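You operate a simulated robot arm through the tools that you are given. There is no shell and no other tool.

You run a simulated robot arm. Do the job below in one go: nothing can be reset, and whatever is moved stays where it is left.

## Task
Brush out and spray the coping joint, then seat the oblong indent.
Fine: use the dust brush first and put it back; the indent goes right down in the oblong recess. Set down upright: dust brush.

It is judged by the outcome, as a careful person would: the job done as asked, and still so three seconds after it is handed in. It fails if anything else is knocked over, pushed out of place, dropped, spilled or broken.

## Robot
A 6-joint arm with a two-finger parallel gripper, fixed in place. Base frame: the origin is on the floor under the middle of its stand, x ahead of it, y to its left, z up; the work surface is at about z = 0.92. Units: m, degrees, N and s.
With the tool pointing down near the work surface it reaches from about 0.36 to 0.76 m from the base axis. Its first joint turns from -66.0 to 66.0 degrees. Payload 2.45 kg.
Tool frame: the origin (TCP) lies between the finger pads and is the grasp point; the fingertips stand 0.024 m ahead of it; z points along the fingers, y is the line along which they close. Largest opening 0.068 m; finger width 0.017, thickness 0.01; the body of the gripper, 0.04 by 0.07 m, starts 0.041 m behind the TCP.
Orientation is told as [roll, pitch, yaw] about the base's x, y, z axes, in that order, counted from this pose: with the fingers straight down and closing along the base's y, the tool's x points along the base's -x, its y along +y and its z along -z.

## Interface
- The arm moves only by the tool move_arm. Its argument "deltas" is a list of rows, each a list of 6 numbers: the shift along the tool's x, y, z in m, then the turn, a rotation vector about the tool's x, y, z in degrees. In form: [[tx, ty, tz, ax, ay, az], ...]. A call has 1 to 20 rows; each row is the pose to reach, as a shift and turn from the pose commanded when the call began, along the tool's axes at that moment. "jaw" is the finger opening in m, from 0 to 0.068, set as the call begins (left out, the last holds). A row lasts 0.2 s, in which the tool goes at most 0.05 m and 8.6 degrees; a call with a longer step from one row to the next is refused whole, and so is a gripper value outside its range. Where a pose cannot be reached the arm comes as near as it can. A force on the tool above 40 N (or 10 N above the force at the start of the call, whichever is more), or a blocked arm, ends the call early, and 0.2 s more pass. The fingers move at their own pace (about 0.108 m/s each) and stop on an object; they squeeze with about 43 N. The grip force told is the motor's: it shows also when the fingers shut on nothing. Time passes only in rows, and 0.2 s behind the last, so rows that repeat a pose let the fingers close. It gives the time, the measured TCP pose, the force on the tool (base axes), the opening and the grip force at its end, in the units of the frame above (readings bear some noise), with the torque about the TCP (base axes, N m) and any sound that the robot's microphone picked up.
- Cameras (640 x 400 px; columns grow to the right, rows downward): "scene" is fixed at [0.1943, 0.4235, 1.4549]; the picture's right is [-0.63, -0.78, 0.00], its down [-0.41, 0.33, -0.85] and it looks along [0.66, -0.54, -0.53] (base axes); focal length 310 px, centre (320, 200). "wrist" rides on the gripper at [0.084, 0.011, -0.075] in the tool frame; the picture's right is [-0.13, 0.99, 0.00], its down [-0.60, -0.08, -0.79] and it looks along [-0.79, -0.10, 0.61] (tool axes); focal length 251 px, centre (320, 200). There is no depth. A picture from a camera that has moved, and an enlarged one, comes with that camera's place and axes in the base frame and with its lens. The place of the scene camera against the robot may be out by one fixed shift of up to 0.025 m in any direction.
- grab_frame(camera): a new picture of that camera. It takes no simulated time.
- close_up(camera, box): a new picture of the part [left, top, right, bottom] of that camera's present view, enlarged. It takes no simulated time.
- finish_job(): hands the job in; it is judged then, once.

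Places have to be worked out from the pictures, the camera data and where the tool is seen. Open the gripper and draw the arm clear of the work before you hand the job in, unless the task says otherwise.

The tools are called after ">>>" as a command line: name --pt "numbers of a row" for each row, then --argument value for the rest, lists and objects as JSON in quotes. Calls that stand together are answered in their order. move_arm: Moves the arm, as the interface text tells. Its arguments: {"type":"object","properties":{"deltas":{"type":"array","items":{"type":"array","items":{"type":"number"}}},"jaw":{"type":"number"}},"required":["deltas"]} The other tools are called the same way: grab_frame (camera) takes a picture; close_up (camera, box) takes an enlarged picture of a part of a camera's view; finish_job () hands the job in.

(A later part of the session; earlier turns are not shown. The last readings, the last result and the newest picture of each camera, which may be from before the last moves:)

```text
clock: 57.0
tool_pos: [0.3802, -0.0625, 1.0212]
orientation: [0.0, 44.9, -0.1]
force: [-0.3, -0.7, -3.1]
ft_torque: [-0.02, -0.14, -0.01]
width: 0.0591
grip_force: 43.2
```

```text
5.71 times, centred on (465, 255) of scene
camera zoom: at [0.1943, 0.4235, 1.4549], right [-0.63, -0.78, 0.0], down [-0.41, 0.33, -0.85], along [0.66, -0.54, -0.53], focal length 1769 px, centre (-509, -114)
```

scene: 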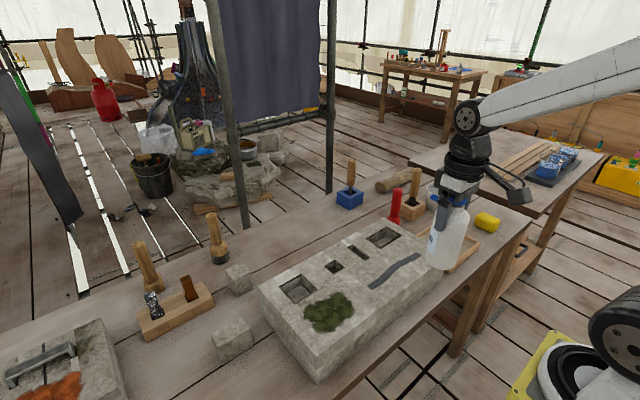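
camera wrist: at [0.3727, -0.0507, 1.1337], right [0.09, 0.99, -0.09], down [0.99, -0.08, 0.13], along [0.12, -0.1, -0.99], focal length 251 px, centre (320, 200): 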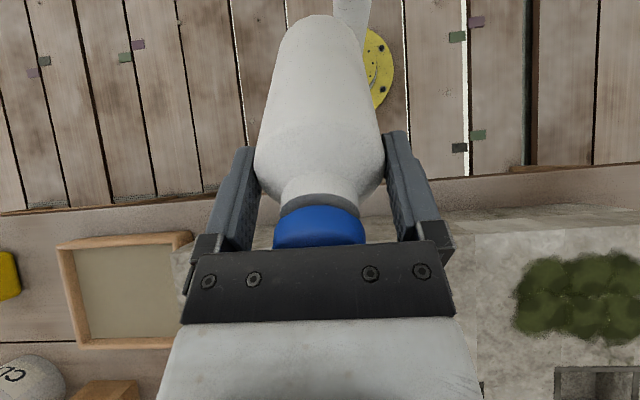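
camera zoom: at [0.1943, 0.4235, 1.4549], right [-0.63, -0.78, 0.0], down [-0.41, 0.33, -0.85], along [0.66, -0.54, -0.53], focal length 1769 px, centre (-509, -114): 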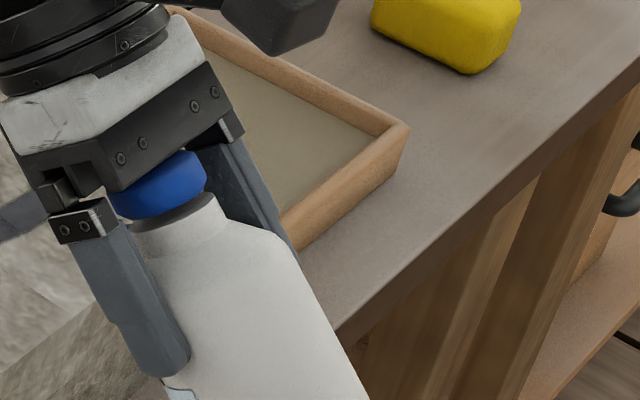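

The head is a blue cap on a narrower grey collar, which looks like a press-down pump. Squeezing the body won't work it; the palm would have to press it. I'll bring the bottle upright and back to its home spot to test that safely.

>>> move_arm --pt "0.03 0 -0.03 0 0 0" --pt "0.06 0 -0.06 0 0 0" --pt "0.0919 0 -0.0919 0 -7.5 0" --pt "0.0919 0 -0.0919 0 -15 0" --pt "0.0919 0 -0.0919 0 -22.5 0" --pt "0.0919 0 -0.0919 0 -30 0" --pt "0.0919 0 -0.0919 0 -37.5 0" --pt "0.0919 0 -0.0919 0 -45 0" --pt "0.0919 0 -0.0919 0 -45 0"

```text
clock: 59.0
tool_pos: [0.3775, -0.0603, 1.1496]
orientation: [0.1, -0.1, 0.0]
force: [0.3, 0.6, -2.1]
ft_torque: [0.02, 0.0, -0.04]
width: 0.0592
grip_force: 42.9
```

The bottle is upright again. I'll carry it back above its home at (0.485, 0.278), turning the spout back toward −y.

>>> move_arm --pt "-0.009 0.0282 0 0 0 7.5" --pt "-0.018 0.0563 0 0 0 15" --pt "-0.0269 0.0845 0 0 0 22.5" --pt "-0.0358 0.1127 0 0 0 30" --pt "-0.0448 0.1408 0 0 0 37.5" --pt "-0.0538 0.169 0 0 0 45" --pt "-0.0627 0.1972 0 0 0 52.5" --pt "-0.0717 0.2253 0 0 0 60" --pt "-0.0806 0.2535 0 0 0 67.5" --pt "-0.0896 0.2817 0 0 0 75" --pt "-0.0985 0.3098 0 0 0 82.5" --pt "-0.1075 0.338 0 0 0 90" --pt "-0.1075 0.338 0 0 0 90"

>>> grab_frame --camera "wrist"

```text
clock: 61.8
tool_pos: [0.4852, 0.2788, 1.1473]
orientation: [0.0, 0.0, -90.1]
force: [0.1, -0.5, -2.8]
ft_torque: [0.0, 0.0, -0.02]
width: 0.0591
grip_force: 43.4
```

```text
taken
camera wrist: at [0.495, 0.364, 1.2219], right [0.99, -0.13, 0.0], down [-0.08, -0.6, 0.79], along [-0.1, -0.79, -0.61], focal length 251 px, centre (320, 200)
```

wrist: 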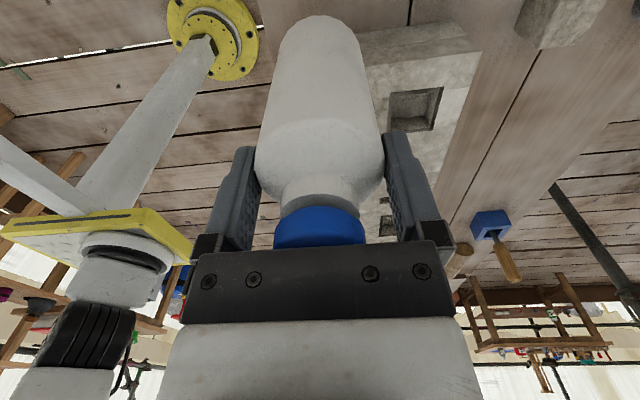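

I'm within 2 mm of home, so I'll lower to about 1 cm above the bench with that corrected.

>>> move_arm --pt "-0.001 0.001 0.045 0 0 0" --pt "-0.002 0.0015 0.09 0 0 0" --pt "-0.003 0.002 0.135 0 0 0" --pt "-0.004 0.003 0.175 0 0 0" --pt "-0.004 0.003 0.2 0 0 0" --pt "-0.004 0.003 0.2 0 0 0"

>>> grab_frame --camera "wrist"

```text
clock: 63.2
tool_pos: [0.4883, 0.276, 0.9488]
orientation: [0.0, 0.0, -90.0]
force: [-0.4, -0.3, -3.5]
ft_torque: [0.02, 0.01, 0.0]
width: 0.0589
grip_force: 42.7
```

```text
taken
camera wrist: at [0.4986, 0.3602, 1.0232], right [0.99, -0.13, 0.0], down [-0.08, -0.6, 0.79], along [-0.1, -0.79, -0.61], focal length 251 px, centre (320, 200)
```

wrist: 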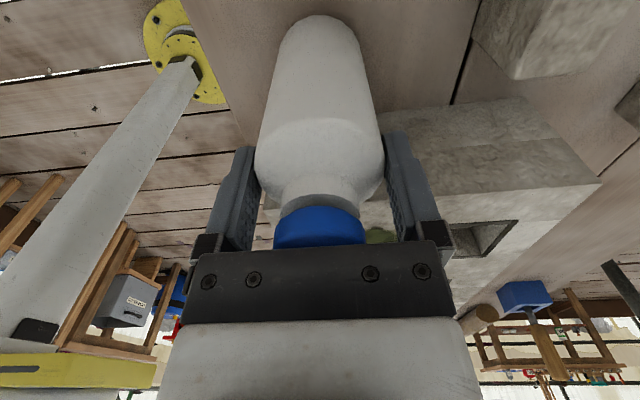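

Next I'll fine-correct and ease down until the bottle touches the bench.

>>> move_arm --pt "0.0017 -0.0025 0.004 0 0 0" --pt "0.0017 -0.0025 0.008 0 0 0" --pt "0.0017 -0.0025 0.01 0 0 0" --pt "0.0017 -0.0025 0.011 0 0 0"

>>> move_arm --pt "0 0 0.001 0 0 0" --pt "0 0 0.002 0 0 0"

```text
clock: 64.2
tool_pos: [0.4864, 0.276, 0.938]
orientation: [-0.1, 0.0, -90.1]
force: [-0.3, -0.6, -3.2]
ft_torque: [-0.03, -0.03, 0.02]
width: 0.059
grip_force: 43.0
```

```text
clock: 64.8
tool_pos: [0.4864, 0.2757, 0.9382]
orientation: [-0.1, -0.1, -90.0]
force: [-4.4, -2.7, 8.3]
ft_torque: [0.07, 0.52, 0.09]
width: 0.0589
grip_force: 43.0
```

The bottle is standing on the bench again. I'll open the jaw, then ease the palm down onto the cap in small steps to see whether the head is a pressable pump.

>>> move_arm --pt "0 0 -0.001 0 0 0" --pt "0 0 -0.001 0 0 0" --pt "0 0 -0.001 0 0 0" --jaw 0.068

>>> close_up --camera "wrist" --box '[230, 120, 410, 260]'

>>> close_up --camera "scene" --box '[220, 280, 340, 400]'

```text
clock: 65.6
tool_pos: [0.4862, 0.2752, 0.9394]
orientation: [0.0, 0.0, -89.9]
force: [-0.6, -0.1, -0.6]
ft_torque: [-0.03, 0.0, 0.01]
width: 0.068
grip_force: 0.1
```

```text
2.86 times, centred on (320, 190) of wrist
camera zoom: at [0.496, 0.3594, 1.0134], right [0.99, -0.13, 0.0], down [-0.08, -0.6, 0.79], along [-0.1, -0.79, -0.61], focal length 718 px, centre (320, 229)
```

zoom: 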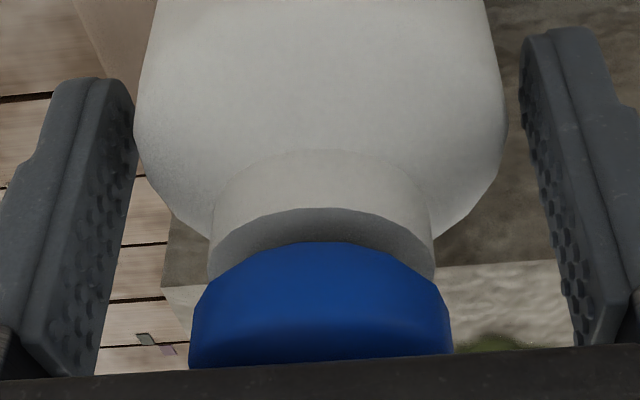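

```text
3.33 times, centred on (280, 340) of scene
camera zoom: at [0.1943, 0.4235, 1.4549], right [-0.63, -0.78, 0.0], down [-0.41, 0.33, -0.85], along [0.66, -0.54, -0.53], focal length 1032 px, centre (453, -267)
```

zoom: 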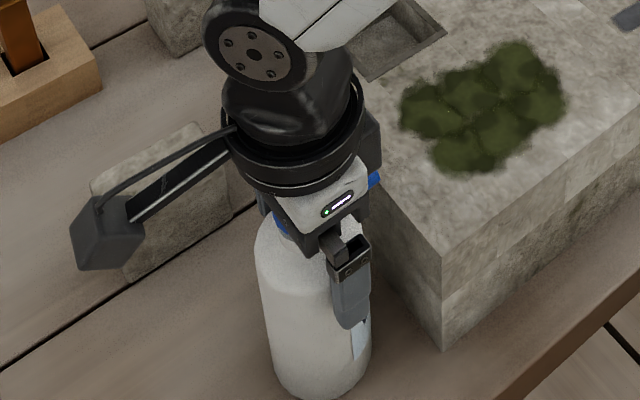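

The bottle stands freely between the open fingers. I'll lower in 1–2 mm steps and feel for the palm meeting the cap.

>>> move_arm --pt "0 0.0005 0.002 0 0 0" --pt "0 0.0005 0.004 0 0 0" --pt "0 0.0005 0.006 0 0 0"

>>> move_arm --pt "0 0 0.001 0 0 0" --pt "0 0 0.002 0 0 0"

>>> move_arm --pt "0 0 0.001 0 0 0" --pt "0 0 0.002 0 0 0"

>>> close_up --camera "wrist" --box '[230, 120, 410, 260]'

```text
clock: 66.4
tool_pos: [0.487, 0.2762, 0.9329]
orientation: [0.0, 0.1, -89.9]
force: [-0.3, 0.6, 1.6]
ft_torque: [-0.02, 0.01, 0.02]
width: 0.0681
grip_force: 0.0
```

```text
clock: 67.0
tool_pos: [0.4871, 0.2753, 0.9304]
orientation: [0.1, 0.0, -90.0]
force: [1.3, 0.6, 3.7]
ft_torque: [-0.02, 0.07, 0.0]
width: 0.0685
grip_force: 0.1
heard: click
```

```text
clock: 67.6
tool_pos: [0.4871, 0.2741, 0.9263]
orientation: [0.1, 0.0, -89.9]
force: [0.8, 0.8, 4.4]
ft_torque: [-0.02, 0.07, 0.03]
width: 0.068
grip_force: 0.2
```

```text
2.86 times, centred on (320, 190) of wrist
camera zoom: at [0.496, 0.3591, 1.0015], right [0.99, -0.13, 0.0], down [-0.08, -0.6, 0.79], along [-0.1, -0.79, -0.61], focal length 718 px, centre (320, 229)
```

zoom: 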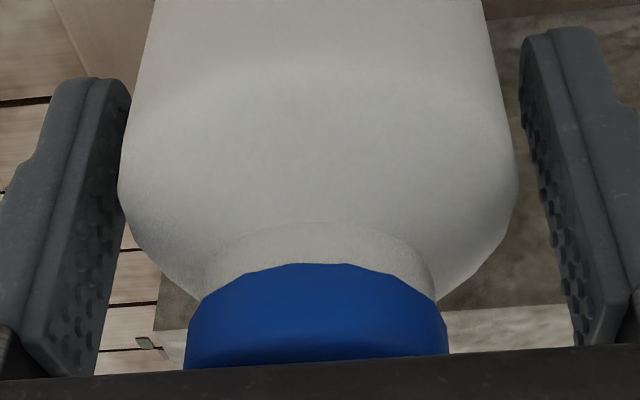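

"heard: click" – the head is a press-down pump, and the palm pushes it with only about 4 N. I'll check whether anything got wet, then grip the bottle with the head held down.

>>> close_up --camera "scene" --box '[220, 220, 460, 400]'

>>> move_arm --pt "0 0 0 0 0 0" --pt "0 0 0 0 0 0" --pt "0 0 0 0 0 0" --jaw 0.0

>>> close_up --camera "wrist" --box '[230, 120, 410, 260]'

```text
2.22 times, centred on (340, 310) of scene
camera zoom: at [0.1942, 0.4235, 1.4549], right [-0.63, -0.78, 0.0], down [-0.41, 0.33, -0.85], along [0.66, -0.54, -0.53], focal length 688 px, centre (276, -44)
```

zoom: 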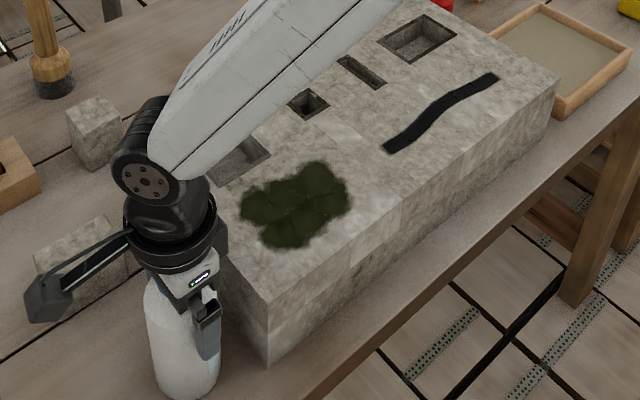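

```text
clock: 68.4
tool_pos: [0.4856, 0.2761, 0.9269]
orientation: [0.1, 0.0, -90.0]
force: [1.5, 1.4, 3.6]
ft_torque: [-0.04, -0.09, 0.05]
width: 0.059
grip_force: 43.4
```

```text
2.86 times, centred on (320, 190) of wrist
camera zoom: at [0.496, 0.3591, 1.0015], right [0.99, -0.13, 0.0], down [-0.08, -0.6, 0.79], along [-0.1, -0.79, -0.61], focal length 718 px, centre (320, 229)
```

zoom: 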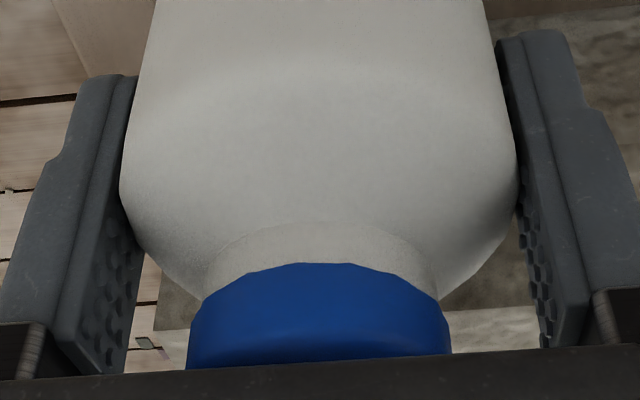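

The press sprayed the joint: it has turned uniformly dark and wet. I'll zoom in to confirm the whole length is wetted, then open the jaw to let go of the bottle where it stands.

>>> close_up --camera "scene" --box '[340, 225, 460, 300]'

>>> move_arm --pt "0 0 0 0 0 0" --pt "0 0 0 0 0 0" --pt "0 0 0 0 0 0" --jaw 0.068

>>> close_up --camera "wrist" --box '[230, 120, 410, 260]'

```text
5.33 times, centred on (400, 262) of scene
camera zoom: at [0.1943, 0.4236, 1.4549], right [-0.63, -0.78, 0.0], down [-0.41, 0.33, -0.85], along [0.66, -0.54, -0.53], focal length 1651 px, centre (-107, -133)
```

zoom: 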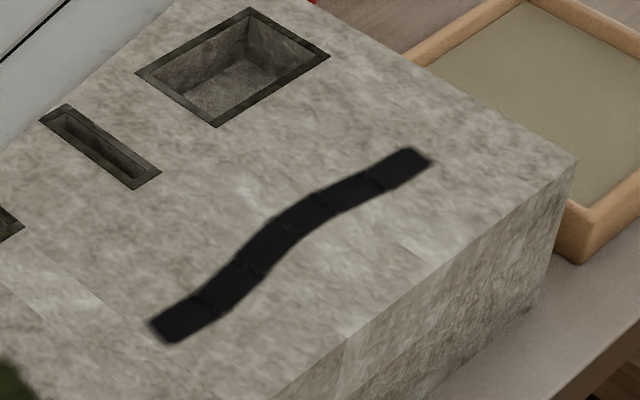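

```text
clock: 69.2
tool_pos: [0.4862, 0.2763, 0.9276]
orientation: [-0.1, 0.0, -90.1]
force: [0.4, 0.9, 4.4]
ft_torque: [-0.02, 0.02, -0.02]
width: 0.0677
grip_force: 0.1
```

```text
2.86 times, centred on (320, 190) of wrist
camera zoom: at [0.4959, 0.359, 1.0014], right [0.99, -0.13, 0.0], down [-0.08, -0.6, 0.79], along [-0.1, -0.79, -0.61], focal length 718 px, centre (320, 229)
```

zoom: 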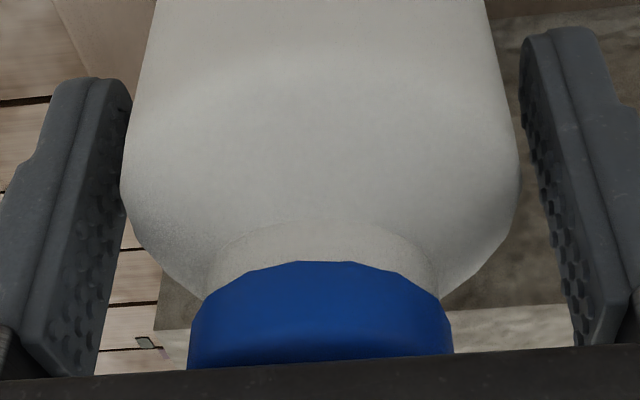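

The whole length of the joint is dark and wet. I'll withdraw straight up from the bottle, slowly at first.

>>> move_arm --pt "0 0 -0.006 0 0 0" --pt "0 0 -0.014 0 0 0" --pt "0 0 -0.026 0 0 0" --pt "0 0 -0.045 0 0 0" --pt "0 0 -0.08 0 0 0" --pt "0 0 -0.12 0 0 0" --pt "0 0 -0.16 0 0 0"

>>> grab_frame --camera "scene"

>>> grab_frame --camera "wrist"

```text
clock: 70.8
tool_pos: [0.4891, 0.2759, 1.0882]
orientation: [0.0, 0.1, -90.0]
force: [0.4, -0.2, 0.1]
ft_torque: [-0.03, -0.01, 0.02]
width: 0.0681
grip_force: 0.0
```

```text
taken
```

scene: 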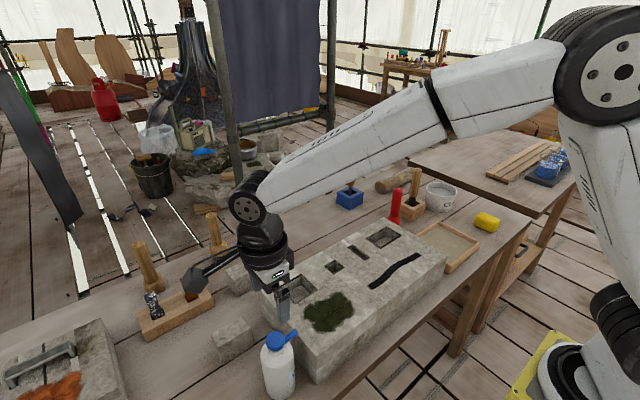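

```text
taken
camera wrist: at [0.4976, 0.3593, 1.1621], right [0.99, -0.13, 0.0], down [-0.08, -0.6, 0.79], along [-0.1, -0.79, -0.61], focal length 251 px, centre (320, 200)
```

wrist: 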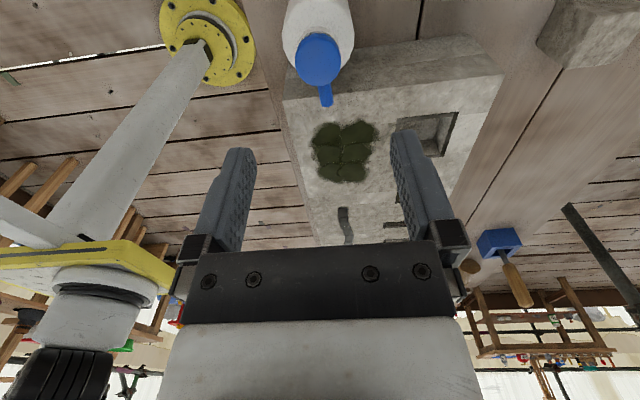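

The bottle stands upright in its place with the pump head back up. Next is the oblong indent stone. I'll move above it, about (0.617, 0.312), for a close look.

>>> move_arm --pt "0.012 0.043 0 0 0 0" --pt "0.024 0.086 0 0 0 0" --pt "0.036 0.1285 0 0 0 0" --pt "0.036 0.1285 0 0 0 0" --jaw 0.068

>>> grab_frame --camera "wrist"

>>> close_up --camera "wrist" --box '[240, 0, 400, 100]'

>>> close_up --camera "scene" --box '[190, 240, 330, 400]'

```text
clock: 71.8
tool_pos: [0.614, 0.3102, 1.0858]
orientation: [0.1, 0.0, -90.0]
force: [-0.6, -0.8, -0.4]
ft_torque: [0.0, 0.02, 0.0]
width: 0.068
grip_force: 0.0
```

```text
taken
camera wrist: at [0.624, 0.3944, 1.1598], right [0.99, -0.13, 0.0], down [-0.08, -0.6, 0.79], along [-0.1, -0.79, -0.61], focal length 251 px, centre (320, 200)
```

wrist: 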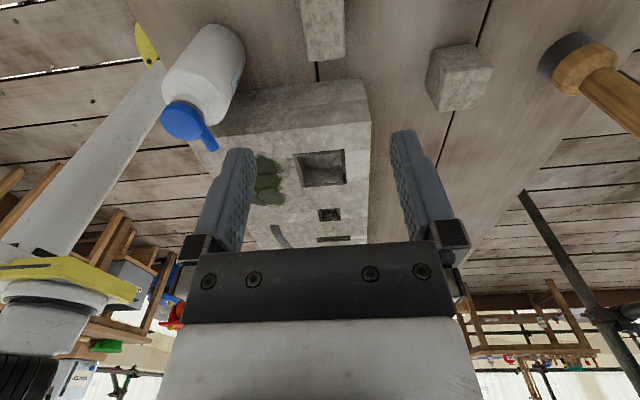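

```text
4.00 times, centred on (320, 50) of wrist
camera zoom: at [0.624, 0.3944, 1.1598], right [0.99, -0.13, 0.0], down [-0.08, -0.6, 0.79], along [-0.1, -0.79, -0.61], focal length 1006 px, centre (320, 800)
```

zoom: 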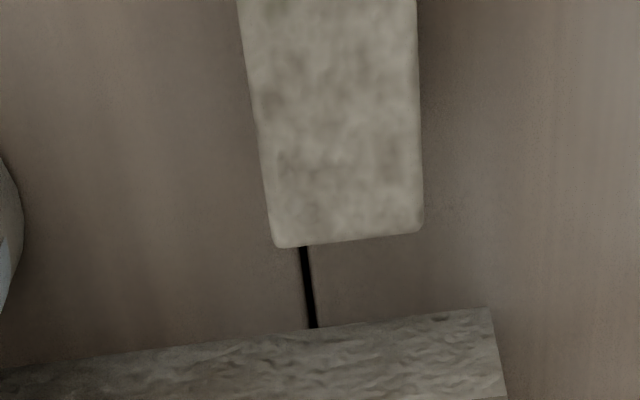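

```text
2.50 times, centred on (260, 320) of scene
camera zoom: at [0.1943, 0.4236, 1.4549], right [-0.63, -0.78, 0.0], down [-0.41, 0.33, -0.85], along [0.66, -0.54, -0.53], focal length 774 px, centre (470, -100)
```

zoom: 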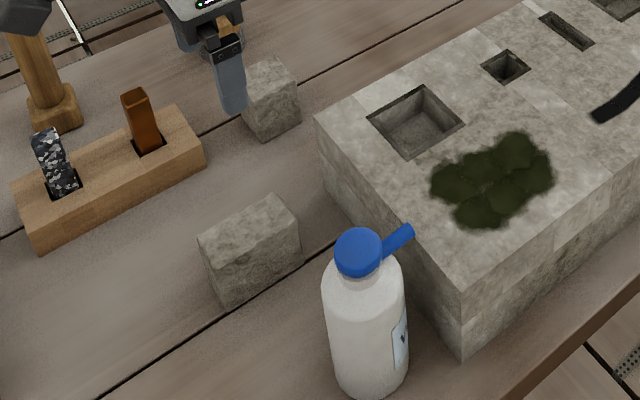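

The stone's top face spans x 0.596–0.636 and y 0.273 to about 0.35, square to the axes, with its top at ≈0.88. I'll lower over its centre with the jaw open across the 40 mm side, stopping partway to check.

>>> move_arm --pt "0.0005 0.002 0.04 0 0 0" --pt "0.0005 0.003 0.08 0 0 0" --pt "0.0005 0.004 0.12 0 0 0" --pt "0.0005 0.0045 0.15 0 0 0" --pt "0.0005 0.0045 0.165 0 0 0" --pt "0.0005 0.0045 0.165 0 0 0" --jaw 0.068

>>> grab_frame --camera "wrist"

>>> close_up --camera "scene" --box '[170, 240, 310, 380]'

```text
clock: 73.2
tool_pos: [0.6205, 0.3137, 0.9217]
orientation: [0.1, 0.0, -90.1]
force: [0.0, 0.4, 0.0]
ft_torque: [0.02, 0.0, 0.0]
width: 0.0679
grip_force: 0.0
```

```text
taken
camera wrist: at [0.6292, 0.398, 0.9955], right [0.99, -0.13, 0.0], down [-0.08, -0.6, 0.79], along [-0.1, -0.79, -0.61], focal length 251 px, centre (320, 200)
```

wrist: 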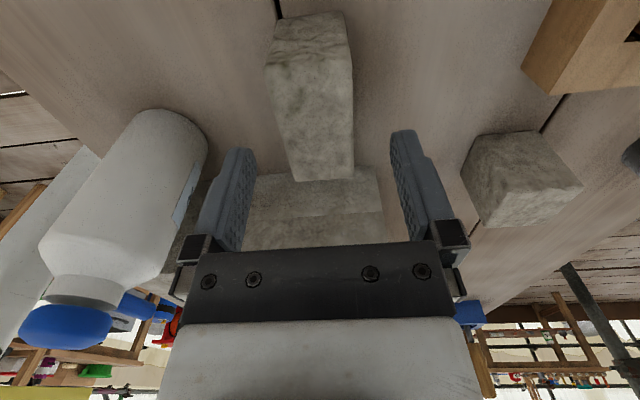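

```text
2.86 times, centred on (240, 310) of scene
camera zoom: at [0.1943, 0.4236, 1.4549], right [-0.63, -0.78, 0.0], down [-0.41, 0.33, -0.85], along [0.66, -0.54, -0.53], focal length 884 px, centre (549, -114)
```

zoom: 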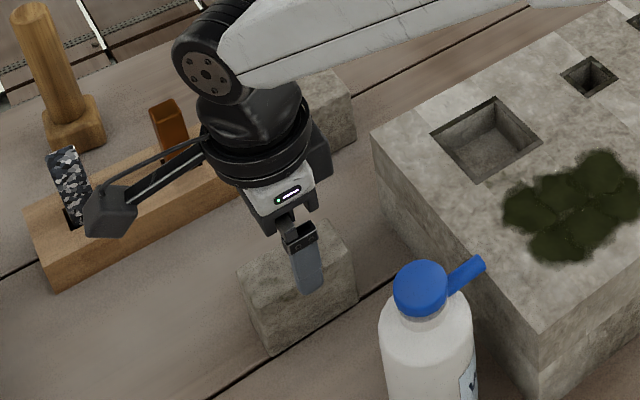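

The view puts the stone centre at (0.6155, 0.311), about 2–3 mm from the tool. I'll correct that and lower so the fingertips overlap the top 18 mm of the stone, then close.

>>> move_arm --pt "-0.004 -0.003 0.008 0 0 0" --pt "-0.004 -0.003 0.018 0 0 0" --pt "-0.004 -0.003 0.028 0 0 0" --pt "-0.004 -0.003 0.0345 0 0 0" --pt "-0.004 -0.003 0.0345 0 0 0" --jaw 0.068

>>> grab_frame --camera "wrist"

>>> close_up --camera "scene" --box '[170, 240, 310, 380]'

```text
clock: 74.4
tool_pos: [0.6159, 0.3092, 0.8874]
orientation: [0.1, 0.0, -90.1]
force: [0.1, -0.9, -0.1]
ft_torque: [0.01, -0.02, 0.03]
width: 0.0678
grip_force: 0.0
```

```text
taken
camera wrist: at [0.6253, 0.3932, 0.9624], right [0.99, -0.13, 0.0], down [-0.08, -0.6, 0.79], along [-0.1, -0.79, -0.61], focal length 251 px, centre (320, 200)
```

wrist: 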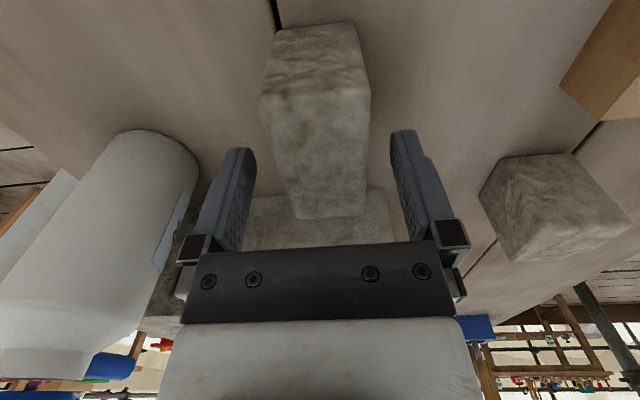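

```text
2.86 times, centred on (240, 310) of scene
camera zoom: at [0.1943, 0.4235, 1.4549], right [-0.63, -0.78, 0.0], down [-0.41, 0.33, -0.85], along [0.66, -0.54, -0.53], focal length 884 px, centre (549, -114)
```

zoom: 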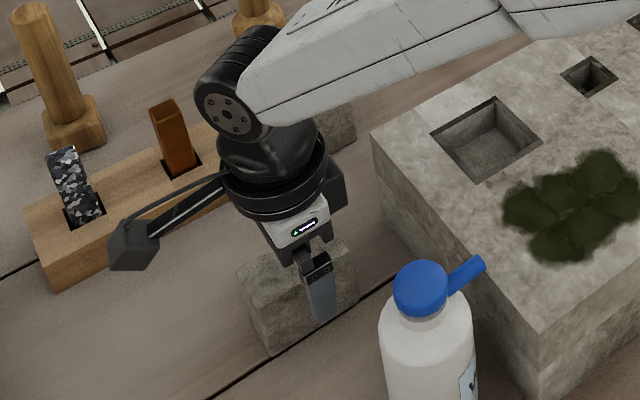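

The fingers straddle the stone's middle. I'll close the jaw and check the width.

>>> move_arm --pt "0 0 0 0 0 0" --pt "0 0 0 0 0 0" --pt "0 0 0 0 0 0" --pt "0 0 0 0 0 0" --jaw 0.0

>>> grab_frame --camera "wrist"

```text
clock: 75.4
tool_pos: [0.6155, 0.3088, 0.8888]
orientation: [0.1, -0.1, -89.9]
force: [2.1, 0.7, -0.1]
ft_torque: [0.12, -0.07, -0.08]
width: 0.0398
grip_force: 42.5
```

```text
taken
camera wrist: at [0.6254, 0.3932, 0.9626], right [0.99, -0.13, 0.0], down [-0.08, -0.6, 0.79], along [-0.1, -0.79, -0.61], focal length 251 px, centre (320, 200)
```

wrist: 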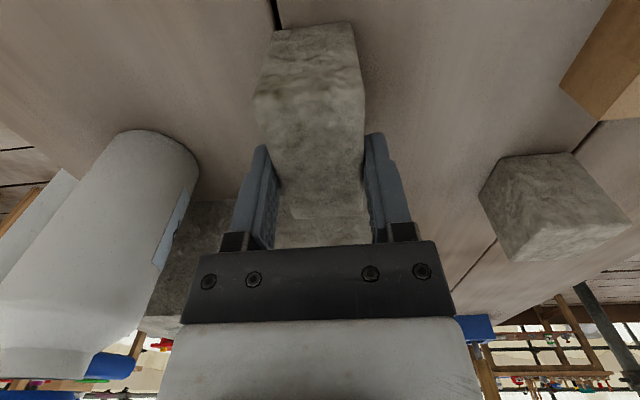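

The stone is gripped at 39.8 mm. I'll lift straight up and check that it hangs level.

>>> move_arm --pt "0 0 -0.01 0 0 0" --pt "0 0 -0.03 0 0 0" --pt "0 0 -0.07 0 0 0" --pt "0 0 -0.11 0 0 0" --pt "0 0 -0.15 0 0 0" --pt "0 0 -0.19 0 0 0" --pt "0 0 -0.19 0 0 0"

>>> grab_frame --camera "wrist"

>>> close_up --camera "scene" --box '[180, 160, 340, 340]'

```text
clock: 77.0
tool_pos: [0.6154, 0.3071, 1.0783]
orientation: [0.1, -0.1, -90.1]
force: [0.1, 0.6, -4.1]
ft_torque: [0.02, 0.0, 0.01]
width: 0.0396
grip_force: 42.6
```

```text
taken
camera wrist: at [0.625, 0.3906, 1.1536], right [0.99, -0.13, 0.0], down [-0.08, -0.6, 0.79], along [-0.1, -0.79, -0.61], focal length 251 px, centre (320, 200)
```

wrist: 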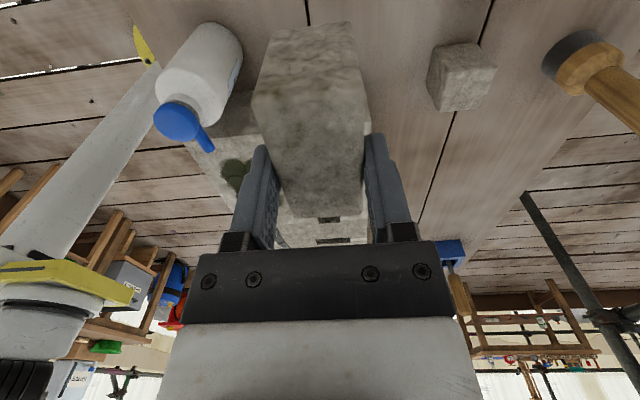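

```text
2.22 times, centred on (260, 250) of scene
camera zoom: at [0.1944, 0.4236, 1.4549], right [-0.63, -0.78, 0.0], down [-0.41, 0.33, -0.85], along [0.66, -0.54, -0.53], focal length 688 px, centre (453, 89)
```

zoom: 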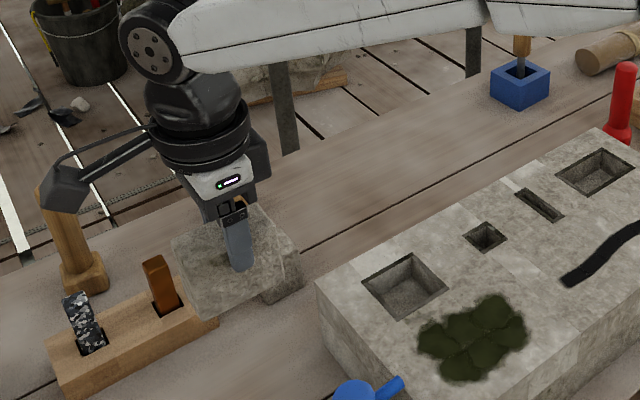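

The stone hangs level and weighs about 4 N. I'll carry it over the block to a spot where the wrist camera sees the oblong recess past the stone, to locate the recess precisely.

>>> move_arm --pt "-0.0383 -0.0218 -0.01 0 0 0" --pt "-0.0767 -0.0436 -0.02 0 0 0" --pt "-0.115 -0.0654 -0.03 0 0 0" --pt "-0.1533 -0.0873 -0.04 0 0 0" --pt "-0.1917 -0.1091 -0.04 0 0 0" --pt "-0.23 -0.1309 -0.04 0 0 0" --pt "-0.2683 -0.1527 -0.04 0 0 0" --pt "-0.3066 -0.1745 -0.04 0 0 0" --pt "-0.3066 -0.1745 -0.04 0 0 0"

>>> grab_frame --camera "wrist"

>>> close_up --camera "wrist" --box '[400, 80, 560, 200]'

>>> close_up --camera "scene" --box '[340, 215, 420, 265]'

```text
clock: 79.0
tool_pos: [0.4392, 0.003, 1.1216]
orientation: [0.0, 0.1, -90.0]
force: [0.1, -0.4, -4.6]
ft_torque: [-0.02, 0.0, -0.03]
width: 0.0398
grip_force: 43.3
```

```text
taken
camera wrist: at [0.4499, 0.0861, 1.1947], right [0.99, -0.13, 0.0], down [-0.08, -0.6, 0.79], along [-0.1, -0.79, -0.61], focal length 251 px, centre (320, 200)
```

wrist: 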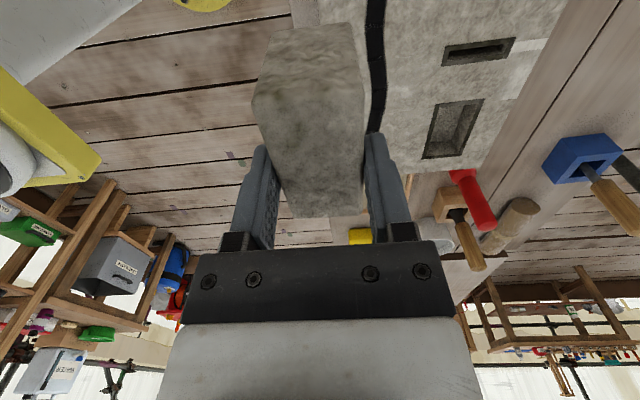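

```text
3.33 times, centred on (480, 140) of wrist
camera zoom: at [0.4499, 0.0861, 1.1947], right [0.99, -0.13, 0.0], down [-0.08, -0.6, 0.79], along [-0.1, -0.79, -0.61], focal length 838 px, centre (-213, 400)
```

zoom: 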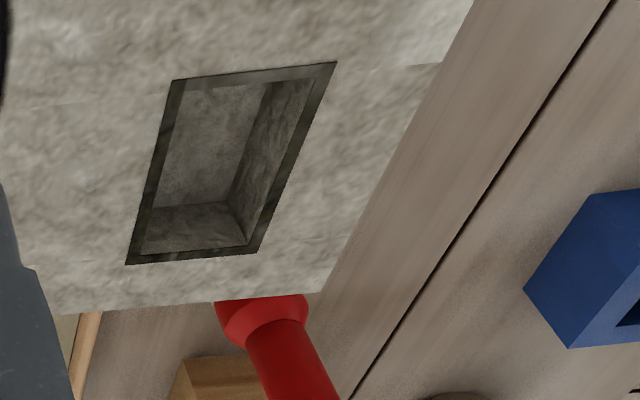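

```text
8.00 times, centred on (380, 240) of scene
camera zoom: at [0.1943, 0.4235, 1.4549], right [-0.63, -0.78, 0.0], down [-0.41, 0.33, -0.85], along [0.66, -0.54, -0.53], focal length 2476 px, centre (-160, -120)
```

zoom: 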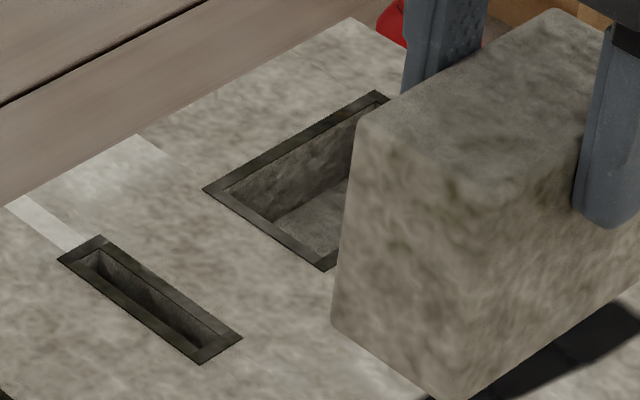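

The recess opening measures x 0.570–0.617, y −0.1845 to −0.104, with its centre at (0.5937, −0.145). I'll measure how the stone sits in the grip so I can line them up to a millimetre or two.

>>> close_up --camera "wrist" --box '[230, 10, 400, 240]'

>>> close_up --camera "scene" --box '[370, 150, 450, 280]'

```text
1.74 times, centred on (315, 125) of wrist
camera zoom: at [0.4499, 0.0861, 1.1947], right [0.99, -0.13, 0.0], down [-0.08, -0.6, 0.79], along [-0.1, -0.79, -0.61], focal length 437 px, centre (329, 330)
```

zoom: 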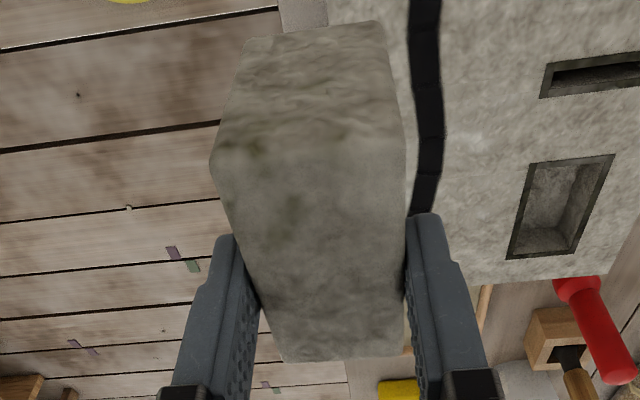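

```text
3.08 times, centred on (410, 215) of scene
camera zoom: at [0.1943, 0.4235, 1.4549], right [-0.63, -0.78, 0.0], down [-0.41, 0.33, -0.85], along [0.66, -0.54, -0.53], focal length 952 px, centre (43, 154)
```

zoom: 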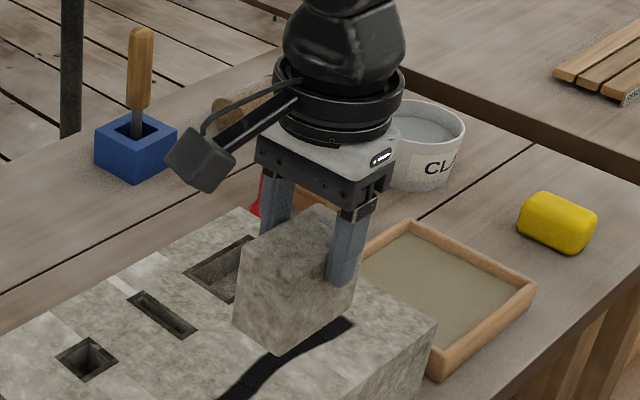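

The stone is centred on the TCP within about 1 mm. Its top is 7 mm below the TCP, with 17 mm gripped. I'll move above the recess at (0.5937, −0.1449), then come down toward it.

>>> move_arm --pt "-0.0294 0.031 0 0 0 0" --pt "-0.0588 0.0619 0 0 0 0" --pt "-0.0882 0.0929 0 0 0 0" --pt "-0.1176 0.1238 0 0 0 0" --pt "-0.147 0.1548 0 0 0 0" --pt "-0.147 0.1548 0.04 0 0 0" --pt "-0.147 0.1548 0.08 0 0 0" --pt "-0.147 0.1548 0.1 0 0 0" --pt "-0.147 0.1548 0.1 0 0 0"

>>> grab_frame --camera "wrist"

>>> close_up --camera "scene" --box '[330, 160, 450, 260]'

```text
clock: 81.0
tool_pos: [0.5969, -0.1461, 1.0186]
orientation: [0.0, 0.0, -89.9]
force: [-0.2, -0.4, -3.9]
ft_torque: [-0.01, 0.01, 0.0]
width: 0.0398
grip_force: 43.0
```

```text
taken
camera wrist: at [0.6058, -0.0621, 1.0927], right [0.99, -0.13, 0.0], down [-0.08, -0.6, 0.79], along [-0.1, -0.79, -0.61], focal length 251 px, centre (320, 200)
```

wrist: 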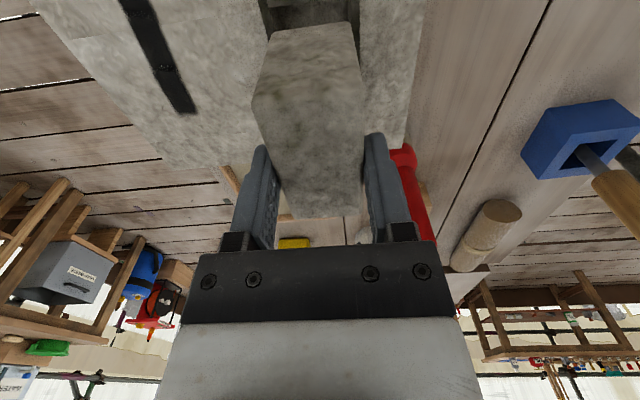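

```text
4.00 times, centred on (390, 210) of scene
camera zoom: at [0.1944, 0.4235, 1.4549], right [-0.63, -0.78, 0.0], down [-0.41, 0.33, -0.85], along [0.66, -0.54, -0.53], focal length 1238 px, centre (40, 160)
```

zoom: 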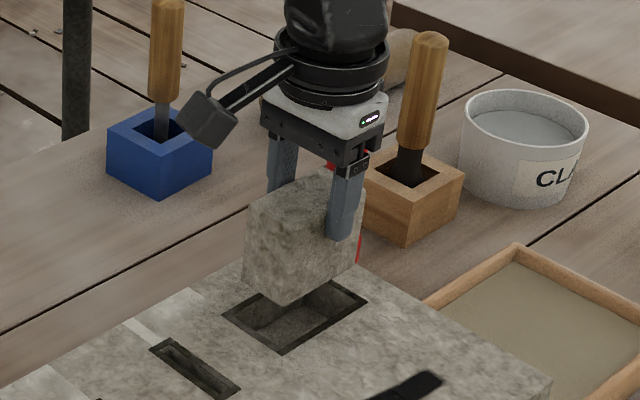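

The stone is above the recess. I'll zoom in on its lower edge against the recess from the wrist camera to check lateral alignment.

>>> close_up --camera "wrist" --box '[230, 0, 390, 100]'

>>> close_up --camera "scene" --box '[365, 190, 435, 250]'

```text
4.00 times, centred on (310, 50) of wrist
camera zoom: at [0.6058, -0.0621, 1.0927], right [0.99, -0.13, 0.0], down [-0.08, -0.6, 0.79], along [-0.1, -0.79, -0.61], focal length 1006 px, centre (360, 800)
```

zoom: 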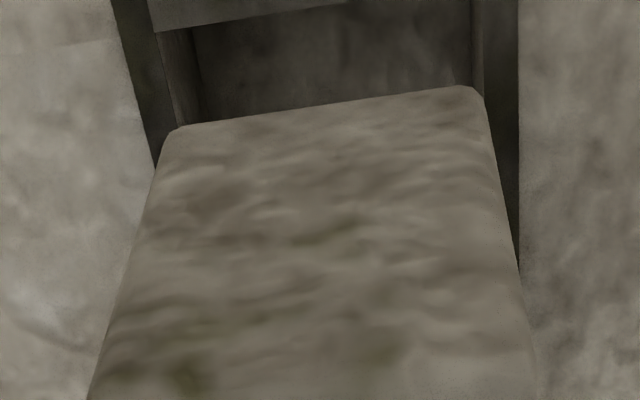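

```text
6.67 times, centred on (400, 220) of scene
camera zoom: at [0.1944, 0.4235, 1.4549], right [-0.63, -0.78, 0.0], down [-0.41, 0.33, -0.85], along [0.66, -0.54, -0.53], focal length 2064 px, centre (-213, 67)
```

zoom: 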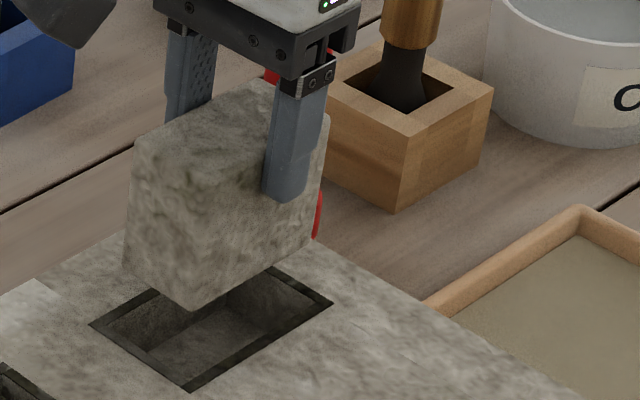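

By the picture the stone needs about −1.5 mm in x and +1.2 mm in y. I'll apply that and lower until the stone's bottom is just above the recess rim, then re-measure.

>>> move_arm --pt "0.0012 -0.0015 0.01 0 0 0" --pt "0.0012 -0.0015 0.02 0 0 0" --pt "0.0012 -0.0015 0.025 0 0 0" --pt "0.0012 -0.0015 0.025 0 0 0"

>>> grab_frame --camera "wrist"

>>> close_up --camera "wrist" --box '[230, 0, 390, 100]'

>>> close_up --camera "scene" --box '[365, 190, 435, 250]'

```text
clock: 82.0
tool_pos: [0.5964, -0.1439, 0.9937]
orientation: [0.0, 0.1, -89.9]
force: [0.2, 0.1, -3.5]
ft_torque: [0.0, -0.02, 0.03]
width: 0.0398
grip_force: 42.8
```

```text
taken
camera wrist: at [0.6061, -0.0607, 1.068], right [0.99, -0.13, 0.0], down [-0.08, -0.6, 0.79], along [-0.1, -0.79, -0.61], focal length 251 px, centre (320, 200)
```

wrist: 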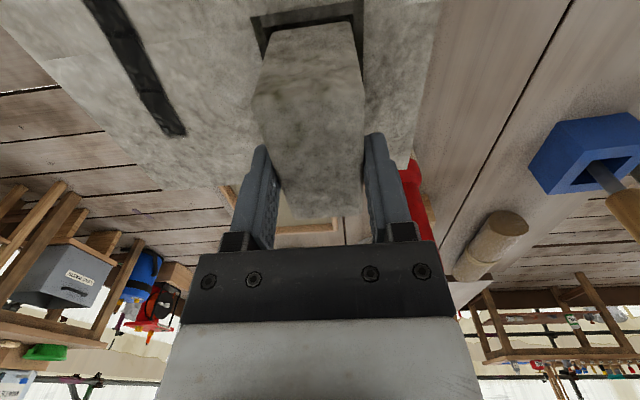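

```text
4.00 times, centred on (310, 50) of wrist
camera zoom: at [0.6061, -0.0607, 1.068], right [0.99, -0.13, 0.0], down [-0.08, -0.6, 0.79], along [-0.1, -0.79, -0.61], focal length 1006 px, centre (360, 800)
```

zoom: 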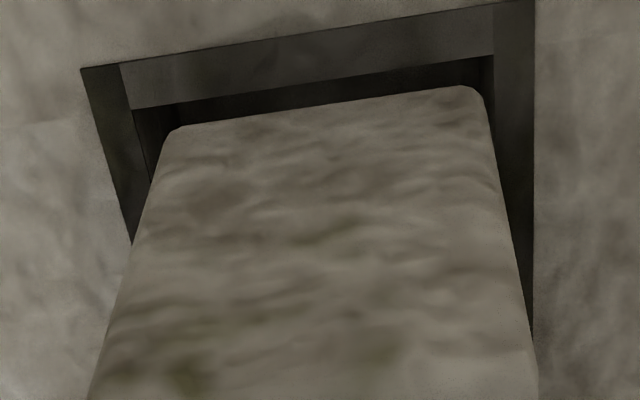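

```text
6.67 times, centred on (400, 220) of scene
camera zoom: at [0.1944, 0.4235, 1.4549], right [-0.63, -0.78, 0.0], down [-0.41, 0.33, -0.85], along [0.66, -0.54, -0.53], focal length 2064 px, centre (-213, 67)
```

zoom: 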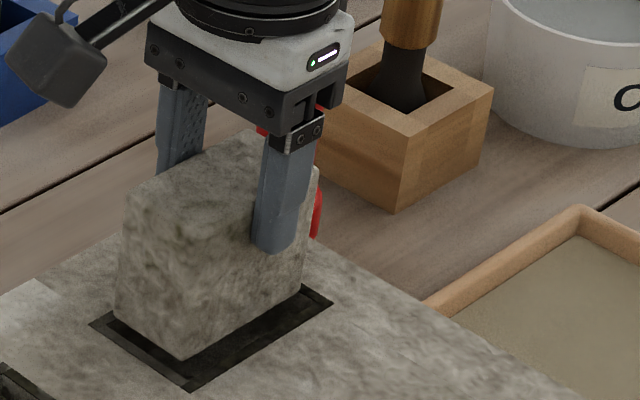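

The view is clear. The stone's bottom is about 5 mm above the rim, with gaps of roughly 3 mm on the −x side and 1.2 mm on the +x side. I'll shift −1.4 mm in x and ease it into the mouth, watching the force.

>>> move_arm --pt "-0.0004 -0.0014 0.0 0 0 0" --pt "-0.0004 -0.0014 0.003 0 0 0" --pt "-0.0004 -0.0014 0.006 0 0 0" --pt "-0.0004 -0.0014 0.009 0 0 0"

>>> close_up --camera "wrist" --box '[230, 0, 390, 100]'

>>> close_up --camera "scene" --box '[365, 190, 435, 250]'

```text
clock: 83.0
tool_pos: [0.5943, -0.1454, 0.985]
orientation: [0.0, 0.0, -89.9]
force: [-0.5, 0.4, -4.6]
ft_torque: [-0.02, 0.0, 0.0]
width: 0.0399
grip_force: 43.2
```

```text
4.00 times, centred on (310, 50) of wrist
camera zoom: at [0.6034, -0.0618, 1.0589], right [0.99, -0.13, 0.0], down [-0.08, -0.6, 0.79], along [-0.1, -0.79, -0.61], focal length 1006 px, centre (360, 800)
```

zoom: 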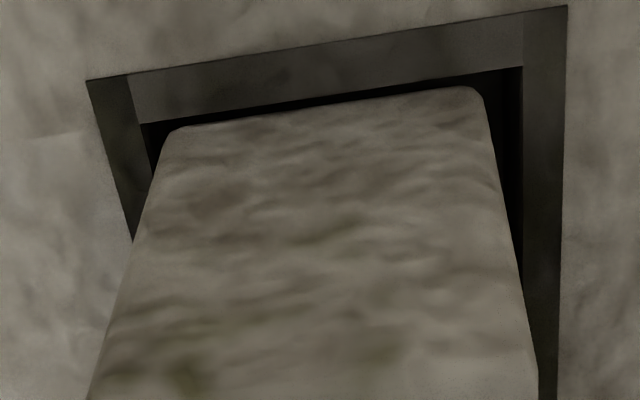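

```text
6.67 times, centred on (400, 220) of scene
camera zoom: at [0.1944, 0.4235, 1.4549], right [-0.63, -0.78, 0.0], down [-0.41, 0.33, -0.85], along [0.66, -0.54, -0.53], focal length 2064 px, centre (-213, 67)
```

zoom: 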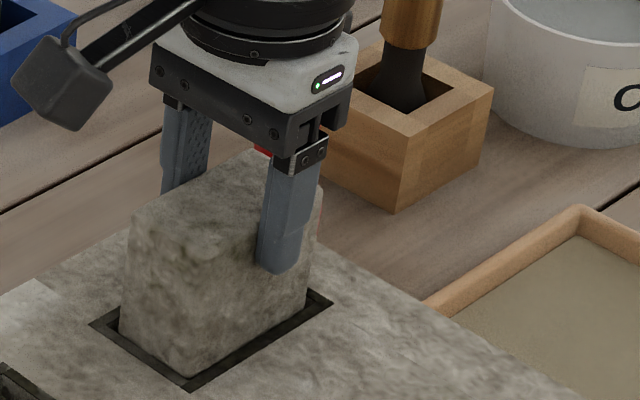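

Still no contact. The gaps are now about 1.9 mm on the −x side and 4 mm on the +x side, so I'll shift back +1.2 mm in x and keep easing down.

>>> move_arm --pt "-0.0003 0.0012 0.0 0 0 0" --pt "-0.0003 0.0012 0.003 0 0 0" --pt "-0.0003 0.0012 0.006 0 0 0" --pt "-0.0003 0.0012 0.009 0 0 0"

>>> close_up --camera "wrist" --box '[230, 0, 390, 100]'

>>> close_up --camera "scene" --box '[365, 190, 435, 250]'

```text
clock: 84.0
tool_pos: [0.595, -0.1467, 0.977]
orientation: [-0.1, 0.0, -89.9]
force: [0.2, 0.2, -5.3]
ft_torque: [0.01, -0.01, 0.04]
width: 0.0399
grip_force: 42.5
```

```text
4.00 times, centred on (310, 50) of wrist
camera zoom: at [0.6048, -0.0614, 1.0501], right [0.99, -0.13, 0.0], down [-0.08, -0.6, 0.79], along [-0.1, -0.79, -0.61], focal length 1006 px, centre (360, 800)
```

zoom: 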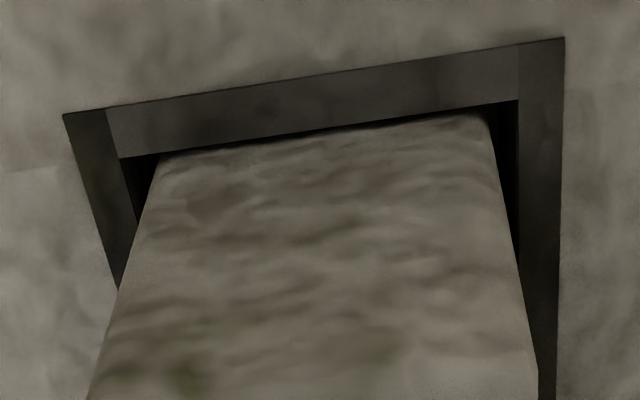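

```text
6.67 times, centred on (400, 220) of scene
camera zoom: at [0.1944, 0.4235, 1.4549], right [-0.63, -0.78, 0.0], down [-0.41, 0.33, -0.85], along [0.66, -0.54, -0.53], focal length 2064 px, centre (-213, 67)
```

zoom: 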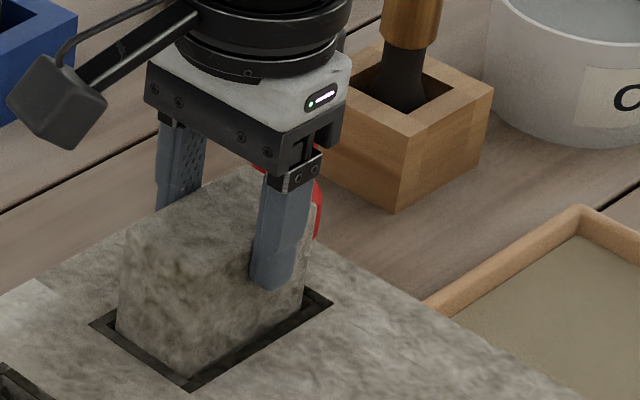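

The stone is now entering the recess with balanced side gaps, about 3.5 mm each in x and 1.5–2 mm in y. I'll keep lowering in small steps.

>>> move_arm --pt "-0.0002 0 0.003 0 0 0" --pt "-0.0002 0 0.006 0 0 0" --pt "-0.0002 0 0.009 0 0 0" --pt "-0.0002 0 0.012 0 0 0"

>>> close_up --camera "wrist" --box '[230, 0, 390, 100]'

>>> close_up --camera "scene" --box '[365, 190, 435, 250]'

```text
clock: 85.0
tool_pos: [0.5947, -0.1451, 0.9631]
orientation: [0.1, 0.0, -90.0]
force: [0.3, -0.1, -4.1]
ft_torque: [-0.01, 0.0, -0.01]
width: 0.04
grip_force: 43.2
```

```text
4.00 times, centred on (310, 50) of wrist
camera zoom: at [0.6049, -0.0613, 1.0371], right [0.99, -0.13, 0.0], down [-0.08, -0.6, 0.79], along [-0.1, -0.79, -0.61], focal length 1006 px, centre (360, 800)
```

zoom: 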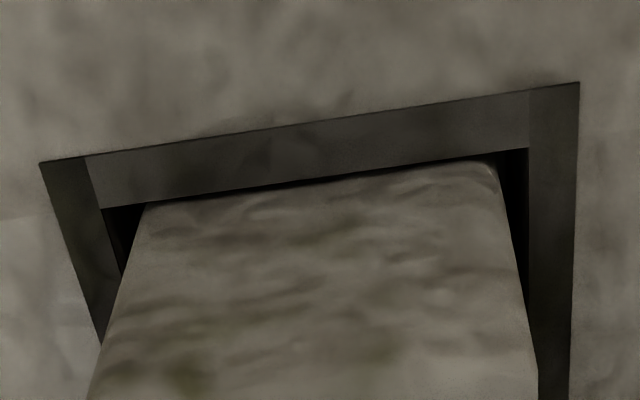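

```text
6.67 times, centred on (400, 220) of scene
camera zoom: at [0.1944, 0.4235, 1.4549], right [-0.63, -0.78, 0.0], down [-0.41, 0.33, -0.85], along [0.66, -0.54, -0.53], focal length 2064 px, centre (-213, 67)
```

zoom: 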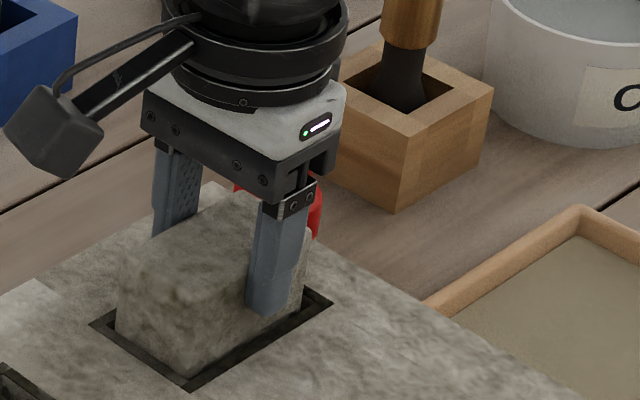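

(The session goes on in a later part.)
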